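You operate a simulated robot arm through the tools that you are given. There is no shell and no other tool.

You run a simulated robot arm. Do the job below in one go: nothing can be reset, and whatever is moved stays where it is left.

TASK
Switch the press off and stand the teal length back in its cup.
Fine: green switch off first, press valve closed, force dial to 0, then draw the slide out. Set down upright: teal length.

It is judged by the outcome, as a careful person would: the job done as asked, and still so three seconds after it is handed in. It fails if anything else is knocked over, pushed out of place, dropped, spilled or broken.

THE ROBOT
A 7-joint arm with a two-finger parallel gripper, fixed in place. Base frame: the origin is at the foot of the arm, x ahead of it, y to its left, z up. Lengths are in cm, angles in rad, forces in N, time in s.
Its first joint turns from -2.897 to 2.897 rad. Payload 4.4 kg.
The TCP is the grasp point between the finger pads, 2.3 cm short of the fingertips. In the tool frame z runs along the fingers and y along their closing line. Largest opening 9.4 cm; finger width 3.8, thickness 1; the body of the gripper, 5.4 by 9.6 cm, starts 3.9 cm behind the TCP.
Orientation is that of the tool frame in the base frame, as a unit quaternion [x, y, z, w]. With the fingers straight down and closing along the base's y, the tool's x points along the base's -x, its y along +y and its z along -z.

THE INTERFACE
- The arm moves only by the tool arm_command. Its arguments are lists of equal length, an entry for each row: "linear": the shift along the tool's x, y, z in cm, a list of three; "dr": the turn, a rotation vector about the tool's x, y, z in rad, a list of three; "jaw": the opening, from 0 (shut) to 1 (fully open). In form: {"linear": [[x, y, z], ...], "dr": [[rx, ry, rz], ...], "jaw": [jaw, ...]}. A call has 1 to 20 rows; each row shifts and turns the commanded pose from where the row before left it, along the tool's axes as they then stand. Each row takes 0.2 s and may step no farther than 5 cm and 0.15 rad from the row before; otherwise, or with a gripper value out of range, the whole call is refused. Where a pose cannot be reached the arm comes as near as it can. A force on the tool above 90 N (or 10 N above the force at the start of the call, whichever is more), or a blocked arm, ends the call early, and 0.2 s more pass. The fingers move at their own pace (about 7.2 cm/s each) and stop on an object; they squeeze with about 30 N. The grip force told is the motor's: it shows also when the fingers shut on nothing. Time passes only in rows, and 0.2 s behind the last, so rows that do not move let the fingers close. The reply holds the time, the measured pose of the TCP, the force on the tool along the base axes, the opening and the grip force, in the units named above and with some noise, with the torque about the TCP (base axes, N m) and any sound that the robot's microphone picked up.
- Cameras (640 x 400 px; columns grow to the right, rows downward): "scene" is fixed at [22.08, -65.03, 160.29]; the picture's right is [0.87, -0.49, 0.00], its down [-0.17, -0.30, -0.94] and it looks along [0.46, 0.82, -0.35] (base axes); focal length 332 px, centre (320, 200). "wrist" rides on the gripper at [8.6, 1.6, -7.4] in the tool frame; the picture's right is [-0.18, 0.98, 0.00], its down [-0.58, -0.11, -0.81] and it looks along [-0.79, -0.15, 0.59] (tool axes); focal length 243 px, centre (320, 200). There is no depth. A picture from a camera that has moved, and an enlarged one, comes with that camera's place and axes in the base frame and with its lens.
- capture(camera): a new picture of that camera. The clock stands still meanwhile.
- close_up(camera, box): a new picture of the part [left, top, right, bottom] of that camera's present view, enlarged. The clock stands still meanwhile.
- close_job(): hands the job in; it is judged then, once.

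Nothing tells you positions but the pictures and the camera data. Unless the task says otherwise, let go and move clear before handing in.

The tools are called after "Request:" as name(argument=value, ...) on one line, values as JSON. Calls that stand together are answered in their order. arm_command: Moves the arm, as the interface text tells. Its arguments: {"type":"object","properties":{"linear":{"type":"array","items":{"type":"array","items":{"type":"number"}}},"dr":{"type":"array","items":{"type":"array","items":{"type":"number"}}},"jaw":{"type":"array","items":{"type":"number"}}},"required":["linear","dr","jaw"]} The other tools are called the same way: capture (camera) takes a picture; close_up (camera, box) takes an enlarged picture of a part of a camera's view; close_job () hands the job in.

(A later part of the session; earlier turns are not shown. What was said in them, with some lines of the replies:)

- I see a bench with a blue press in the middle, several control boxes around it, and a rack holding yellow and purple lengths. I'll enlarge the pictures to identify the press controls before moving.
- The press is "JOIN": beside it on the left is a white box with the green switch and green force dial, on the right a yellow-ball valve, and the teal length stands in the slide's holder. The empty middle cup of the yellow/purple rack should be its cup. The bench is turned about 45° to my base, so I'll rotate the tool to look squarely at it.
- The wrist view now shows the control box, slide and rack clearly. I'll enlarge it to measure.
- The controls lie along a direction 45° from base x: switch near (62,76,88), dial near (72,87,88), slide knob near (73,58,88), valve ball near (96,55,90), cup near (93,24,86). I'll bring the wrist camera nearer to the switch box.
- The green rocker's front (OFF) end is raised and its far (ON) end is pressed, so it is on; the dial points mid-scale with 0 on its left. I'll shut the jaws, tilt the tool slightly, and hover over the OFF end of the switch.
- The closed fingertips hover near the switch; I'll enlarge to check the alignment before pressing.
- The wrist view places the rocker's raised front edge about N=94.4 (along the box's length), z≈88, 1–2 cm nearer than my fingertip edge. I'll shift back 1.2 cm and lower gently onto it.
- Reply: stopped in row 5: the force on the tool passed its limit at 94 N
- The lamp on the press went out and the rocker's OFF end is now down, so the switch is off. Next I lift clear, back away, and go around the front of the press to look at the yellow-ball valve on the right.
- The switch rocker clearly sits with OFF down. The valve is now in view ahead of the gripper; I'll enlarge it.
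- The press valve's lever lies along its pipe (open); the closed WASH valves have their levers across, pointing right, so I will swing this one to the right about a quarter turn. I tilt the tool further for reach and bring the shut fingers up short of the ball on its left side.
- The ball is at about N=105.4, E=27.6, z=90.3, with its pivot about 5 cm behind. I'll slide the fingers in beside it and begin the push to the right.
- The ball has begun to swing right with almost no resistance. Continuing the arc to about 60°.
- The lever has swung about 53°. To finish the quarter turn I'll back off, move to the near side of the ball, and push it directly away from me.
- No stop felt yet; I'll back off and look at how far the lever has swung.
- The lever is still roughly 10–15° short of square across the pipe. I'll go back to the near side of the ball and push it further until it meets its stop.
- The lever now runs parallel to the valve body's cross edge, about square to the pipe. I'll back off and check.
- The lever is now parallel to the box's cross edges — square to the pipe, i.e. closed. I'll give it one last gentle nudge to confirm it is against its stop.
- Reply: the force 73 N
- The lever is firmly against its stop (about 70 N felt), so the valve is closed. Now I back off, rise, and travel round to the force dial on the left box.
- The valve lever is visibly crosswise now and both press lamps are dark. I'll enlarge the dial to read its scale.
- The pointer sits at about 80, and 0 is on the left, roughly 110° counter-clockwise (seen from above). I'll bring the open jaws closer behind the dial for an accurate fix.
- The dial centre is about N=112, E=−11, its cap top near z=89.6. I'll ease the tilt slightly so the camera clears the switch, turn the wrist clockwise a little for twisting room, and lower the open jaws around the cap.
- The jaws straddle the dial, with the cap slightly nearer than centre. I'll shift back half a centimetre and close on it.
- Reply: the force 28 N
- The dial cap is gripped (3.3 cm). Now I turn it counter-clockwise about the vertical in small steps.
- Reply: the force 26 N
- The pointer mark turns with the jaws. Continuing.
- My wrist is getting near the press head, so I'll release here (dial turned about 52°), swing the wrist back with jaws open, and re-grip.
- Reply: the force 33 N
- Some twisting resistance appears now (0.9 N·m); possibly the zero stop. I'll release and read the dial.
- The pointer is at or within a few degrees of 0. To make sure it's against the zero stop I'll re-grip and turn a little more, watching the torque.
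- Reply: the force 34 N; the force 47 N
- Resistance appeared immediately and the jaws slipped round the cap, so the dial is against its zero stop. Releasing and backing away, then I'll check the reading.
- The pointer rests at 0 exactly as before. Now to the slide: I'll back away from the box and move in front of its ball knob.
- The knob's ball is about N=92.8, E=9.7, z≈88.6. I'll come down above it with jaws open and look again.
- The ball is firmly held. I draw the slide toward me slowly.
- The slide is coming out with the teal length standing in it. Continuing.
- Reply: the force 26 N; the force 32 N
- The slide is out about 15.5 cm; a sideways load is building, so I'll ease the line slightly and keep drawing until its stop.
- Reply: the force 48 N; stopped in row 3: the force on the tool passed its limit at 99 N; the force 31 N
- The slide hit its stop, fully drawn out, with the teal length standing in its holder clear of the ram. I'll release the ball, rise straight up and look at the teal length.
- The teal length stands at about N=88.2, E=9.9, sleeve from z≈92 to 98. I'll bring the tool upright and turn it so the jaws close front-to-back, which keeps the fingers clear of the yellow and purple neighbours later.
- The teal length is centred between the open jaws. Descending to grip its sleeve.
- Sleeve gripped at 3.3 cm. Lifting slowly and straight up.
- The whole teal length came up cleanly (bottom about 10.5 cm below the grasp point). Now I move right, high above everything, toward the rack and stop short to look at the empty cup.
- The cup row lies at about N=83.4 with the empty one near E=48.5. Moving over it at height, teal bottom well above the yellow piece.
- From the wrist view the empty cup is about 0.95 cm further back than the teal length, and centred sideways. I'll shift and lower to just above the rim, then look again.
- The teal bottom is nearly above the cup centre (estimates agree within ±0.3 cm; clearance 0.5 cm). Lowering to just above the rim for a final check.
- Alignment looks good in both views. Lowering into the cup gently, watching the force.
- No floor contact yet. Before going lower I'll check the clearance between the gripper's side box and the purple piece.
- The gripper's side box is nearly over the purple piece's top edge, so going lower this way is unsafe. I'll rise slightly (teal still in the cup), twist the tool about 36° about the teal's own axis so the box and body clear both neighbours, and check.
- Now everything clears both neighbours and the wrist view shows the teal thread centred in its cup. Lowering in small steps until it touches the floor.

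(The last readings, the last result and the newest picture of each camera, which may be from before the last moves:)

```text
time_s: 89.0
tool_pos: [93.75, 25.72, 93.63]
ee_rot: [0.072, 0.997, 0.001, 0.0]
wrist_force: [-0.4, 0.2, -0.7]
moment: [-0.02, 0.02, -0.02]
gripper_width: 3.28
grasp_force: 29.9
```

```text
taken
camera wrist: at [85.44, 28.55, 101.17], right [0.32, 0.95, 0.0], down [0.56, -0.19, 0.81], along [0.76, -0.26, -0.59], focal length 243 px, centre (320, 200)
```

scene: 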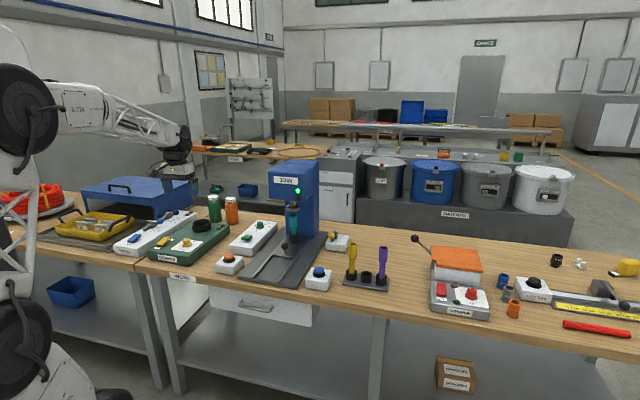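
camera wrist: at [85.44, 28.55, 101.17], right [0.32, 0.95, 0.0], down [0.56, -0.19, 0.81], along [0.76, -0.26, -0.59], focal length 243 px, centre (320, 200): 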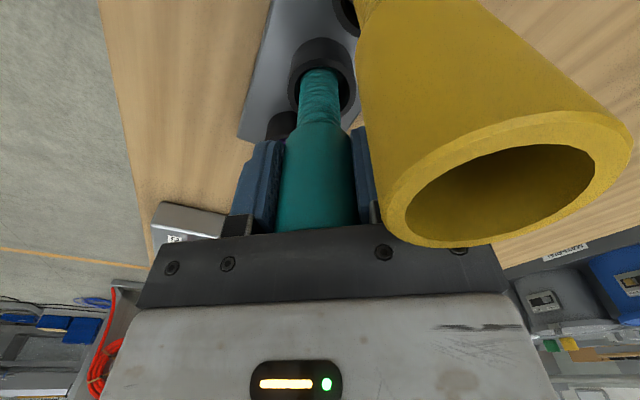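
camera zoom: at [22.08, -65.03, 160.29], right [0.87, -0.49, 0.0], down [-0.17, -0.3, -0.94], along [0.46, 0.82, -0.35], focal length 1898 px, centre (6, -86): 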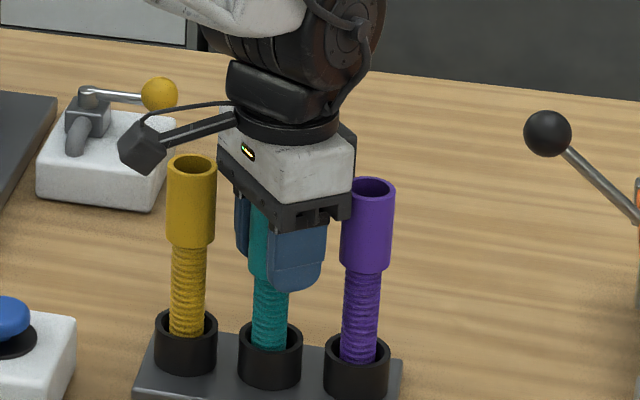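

Request:
arm_command(linear=[[0, 0, 0.15], [0, 0, 0.1], [0, 0, 0]], dr=[[0, 0, 0], [0, 0, 0], [0, 0, 0]], jaw=[0, 0, 0])

Request:
close_up(camera="scene", box=[345, 215, 385, 255])

Request:
close_up(camera="scene", box=[360, 245, 400, 290])

```text
time_s: 89.8
tool_pos: [93.78, 25.62, 93.4]
ee_rot: [0.072, 0.997, 0.002, 0.0]
wrist_force: [0.2, -0.7, -0.4]
moment: [0.0, -0.02, -0.02]
gripper_width: 3.25
grasp_force: 30.3
```

```text
10.00 times, centred on (365, 235) of scene
camera zoom: at [22.08, -65.03, 160.29], right [0.87, -0.49, 0.0], down [-0.17, -0.3, -0.94], along [0.46, 0.82, -0.35], focal length 3321 px, centre (-130, -150)
```

zoom: 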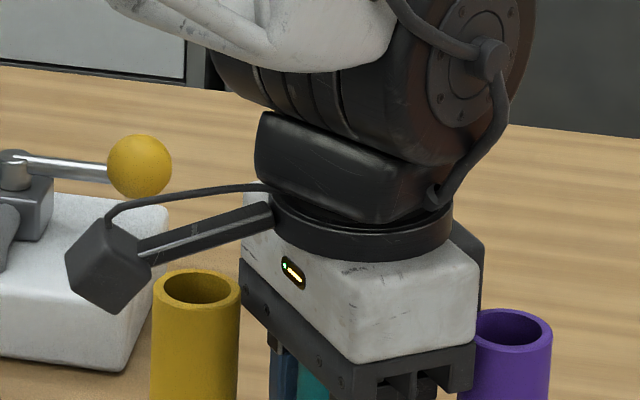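

```text
8.89 times, centred on (380, 268) of scene
camera zoom: at [22.08, -65.03, 160.29], right [0.87, -0.49, 0.0], down [-0.17, -0.3, -0.94], along [0.46, 0.82, -0.35], focal length 2952 px, centre (-213, -400)
```

zoom: 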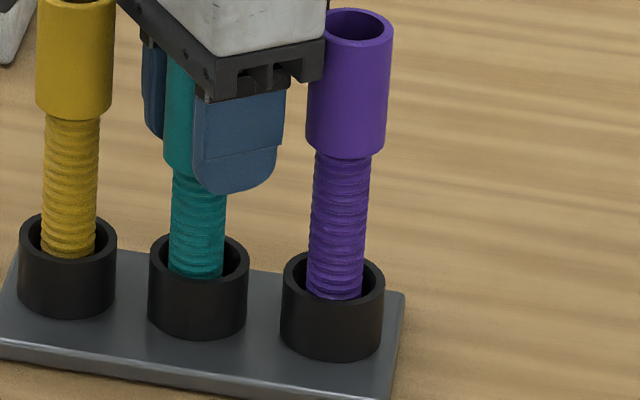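

Request:
arm_command(linear=[[0, 0, 0.15], [0, 0, 0.15], [0, 0, 0]], dr=[[0, 0, 0], [0, 0, 0], [0, 0, 0]], jaw=[0, 0, 0])

Request:
close_up(camera="scene", box=[345, 215, 405, 290])

Request:
close_up(camera="wrist", box=[240, 0, 400, 140])

```text
time_s: 90.6
tool_pos: [93.69, 25.64, 93.12]
ee_rot: [0.073, 0.997, 0.001, 0.001]
wrist_force: [1.6, 1.3, 8.3]
moment: [0.25, -0.13, 0.0]
gripper_width: 3.28
grasp_force: 29.8
```

```text
5.33 times, centred on (375, 252) of scene
camera zoom: at [22.08, -65.03, 160.29], right [0.87, -0.49, 0.0], down [-0.17, -0.3, -0.94], along [0.46, 0.82, -0.35], focal length 1771 px, centre (27, -80)
```

zoom: 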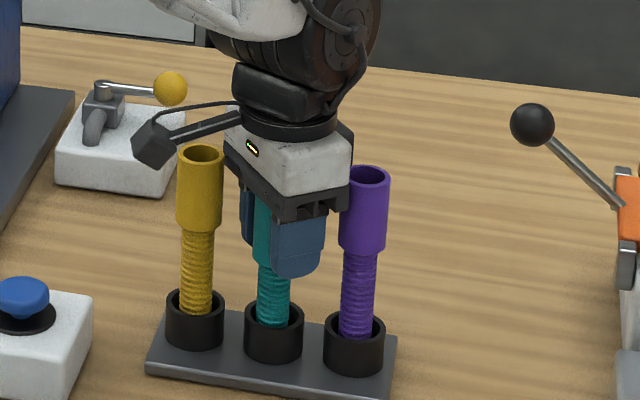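

```text
2.86 times, centred on (320, 70) of wrist
camera zoom: at [85.44, 28.57, 100.65], right [0.32, 0.95, 0.0], down [0.56, -0.19, 0.81], along [0.76, -0.26, -0.59], focal length 693 px, centre (320, 571)
```

zoom: 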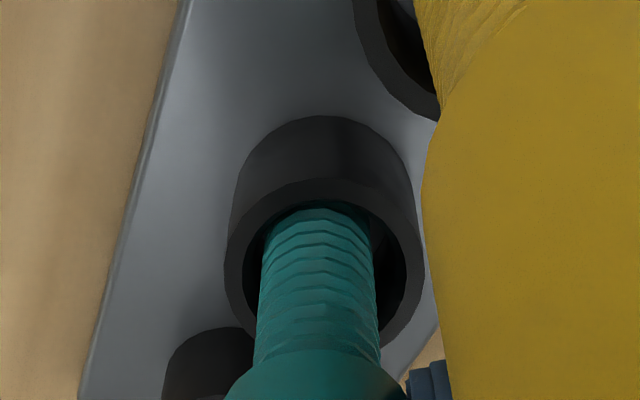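

A gentle upward force (8 N) with little moment: the teal length has reached the cup floor. I'll open the jaws just enough and rise straight up.

Request:
arm_command(linear=[[0, 0, 0], [0, 0, 0], [0, 0, 0], [0, 0, 0]], dr=[[0, 0, 0], [0, 0, 0], [0, 0, 0], [0, 0, 0]], jaw=[0.38, 0.42, 0.46, 0.48])

Request:
close_up(camera="scene", box=[345, 215, 405, 290])

Request:
capture(camera="wrist")

```text
time_s: 91.6
tool_pos: [93.8, 25.65, 93.1]
ee_rot: [0.073, 0.997, 0.0, 0.0]
wrist_force: [-0.6, 0.8, 0.1]
moment: [0.04, -0.04, -0.01]
gripper_width: 4.51
grasp_force: 0.2
```

```text
5.33 times, centred on (375, 252) of scene
camera zoom: at [22.08, -65.03, 160.29], right [0.87, -0.49, 0.0], down [-0.17, -0.3, -0.94], along [0.46, 0.82, -0.35], focal length 1771 px, centre (27, -80)
```

zoom: 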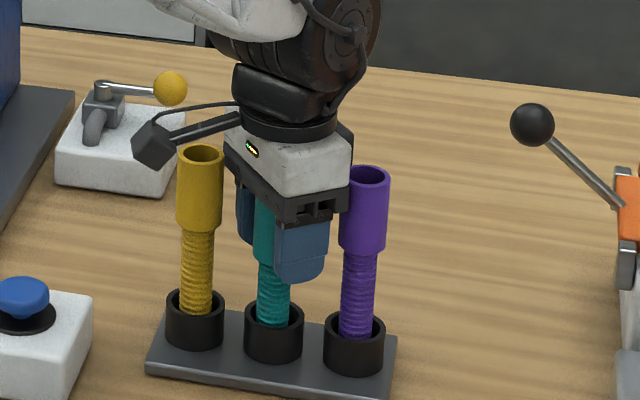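

```text
taken
camera wrist: at [85.43, 28.56, 100.59], right [0.32, 0.95, 0.0], down [0.56, -0.19, 0.81], along [0.76, -0.26, -0.59], focal length 243 px, centre (320, 200)
```

wrist: 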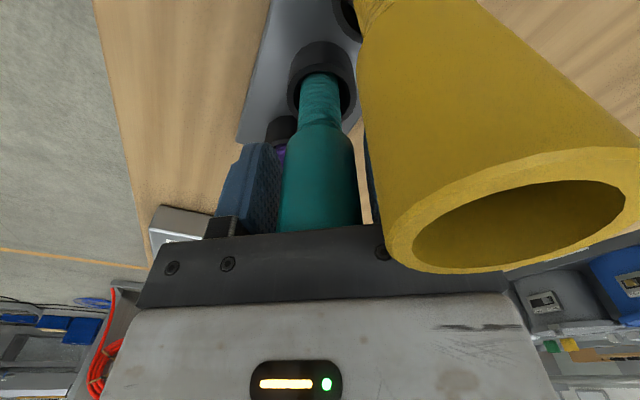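

Released; the teal length stands on its own between the fingers. Rising slowly straight up.

Request:
arm_command(linear=[[0, 0, -0.5], [0, 0, -0.8], [0, 0, -1], [0, 0, -1.2], [0, 0, -1.5], [0, 0, -1.5], [0, 0, -2], [0, 0, -3], [0, 0, -3.5], [0, 0, -3.5], [0, 0, 0]], dr=[[0, 0, 0], [0, 0, 0], [0, 0, 0], [0, 0, 0], [0, 0, 0], [0, 0, 0], [0, 0, 0], [0, 0, 0], [0, 0, 0], [0, 0, 0], [0, 0, 0]], jaw=[0.48, 0.48, 0.48, 0.48, 0.48, 0.48, 0.48, 0.48, 0.48, 0.48, 0.48])

Request:
close_up(camera="scene", box=[345, 215, 405, 290])

Request:
capture(camera="wrist")

```text
time_s: 94.0
tool_pos: [93.74, 25.64, 111.51]
ee_rot: [0.073, 0.997, 0.001, 0.0]
wrist_force: [0.9, -0.2, -0.3]
moment: [-0.03, -0.04, -0.02]
gripper_width: 4.53
grasp_force: 0.0
```

```text
5.33 times, centred on (375, 252) of scene
camera zoom: at [22.08, -65.03, 160.29], right [0.87, -0.49, 0.0], down [-0.17, -0.3, -0.94], along [0.46, 0.82, -0.35], focal length 1771 px, centre (27, -80)
```

zoom: 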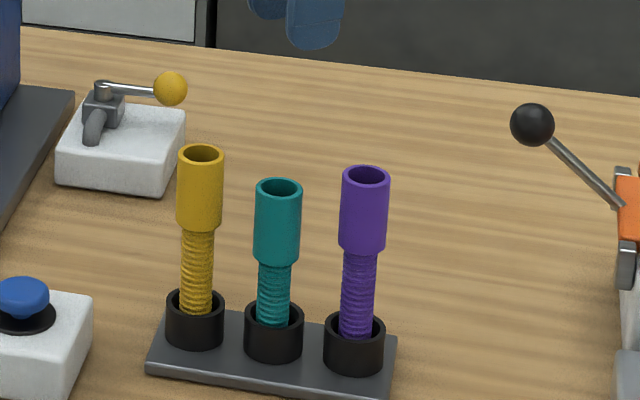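

```text
taken
camera wrist: at [85.45, 28.65, 119.08], right [0.32, 0.95, 0.0], down [0.56, -0.19, 0.81], along [0.76, -0.26, -0.59], focal length 243 px, centre (320, 200)
```

wrist: 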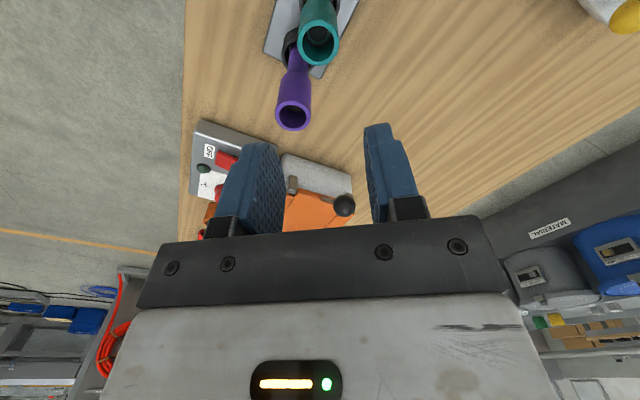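

The teal length stands upright in its cup between the other two. I'll move the arm clear and check the whole scene before handing in.

Request:
arm_command(linear=[[2, 0, -2], [4, 0, -2], [4.5, 0, -1], [4.5, 0, -1], [4.5, 0, 0], [4, 0, 0], [2, 0, 0], [0, 0, 0]], dr=[[0, 0, 0], [0, 0, 0], [0, 0, 0], [0, 0, 0], [0, 0, 0], [0, 0, 0], [0, 0, 0], [0, 0, 0]], jaw=[0.5, 0.5, 0.5, 0.5, 0.5, 0.5, 0.5, 0.5])

Request:
capture(camera="scene")

Request:
close_up(camera="scene", box=[220, 165, 410, 295])

Request:
close_up(camera="scene", box=[220, 210, 300, 270])

```text
time_s: 95.8
tool_pos: [68.48, 29.2, 117.53]
ee_rot: [0.072, 0.997, 0.001, 0.0]
wrist_force: [0.0, -0.8, -1.0]
moment: [-0.03, 0.01, 0.01]
gripper_width: 4.71
grasp_force: 0.0
```

```text
taken
```

scene: 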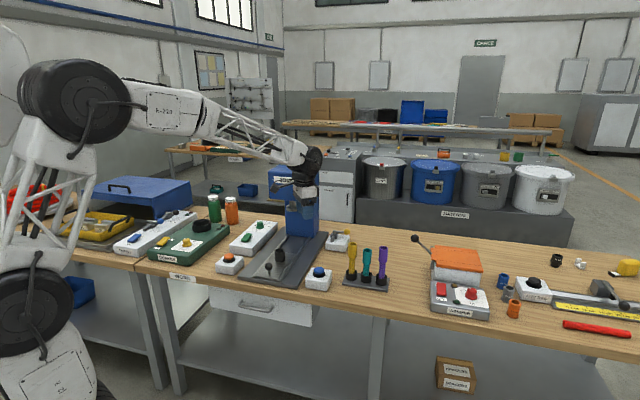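

```text
3.08 times, centred on (315, 230) of scene
camera zoom: at [22.08, -65.03, 160.29], right [0.87, -0.49, 0.0], down [-0.17, -0.3, -0.94], along [0.46, 0.82, -0.35], focal length 1022 px, centre (335, 108)
```

zoom: 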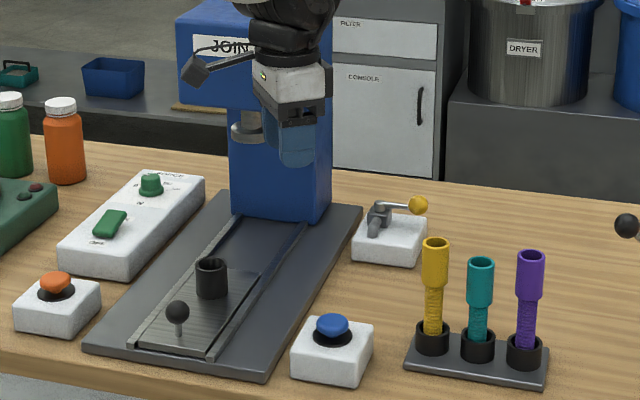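

```text
6.67 times, centred on (260, 240) of scene
camera zoom: at [22.08, -65.03, 160.29], right [0.87, -0.49, 0.0], down [-0.17, -0.3, -0.94], along [0.46, 0.82, -0.35], focal length 2214 px, centre (720, -67)
```

zoom: 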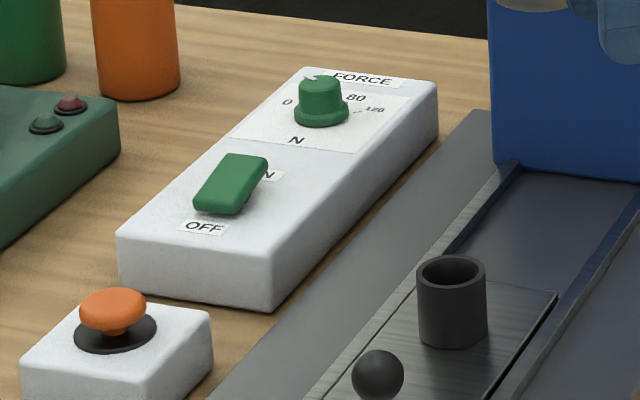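

Everything reads as asked: the green switch is at OFF with the lamp dark, the valve lever is across its pipe, the dial is at 0, and the slide is fully drawn out. The teal length stands upright in its cup, nothing else was disturbed, and the arm is clear, so I'm handing in.

Request:
close_job()

```text
The job is handed in.
```

The press is off and the teal length is standing upright in its cup, the middle one between yellow and purple. I've handed the job in, but no result has come back.

I worked in the order you gave:
1. **Green switch:** it is at OFF, and the lamp on the press went dark.
2. **Press valve:** I swung the lever across the pipe until it hit its stop, so it is closed.
3. **Force dial:** it is turned to its zero stop, with the pointer at 0.
4. **Slide:** it is drawn out to its stop.
5. **Teal length:** I lifted it from the slide and set it down until it touched the cup floor. It stayed standing after I let go.

In the last pictures nothing else had been knocked over or moved, and the arm was clear of the bench. The teal length sits lower than its neighbours because it is shorter; it is down on the cup floor.
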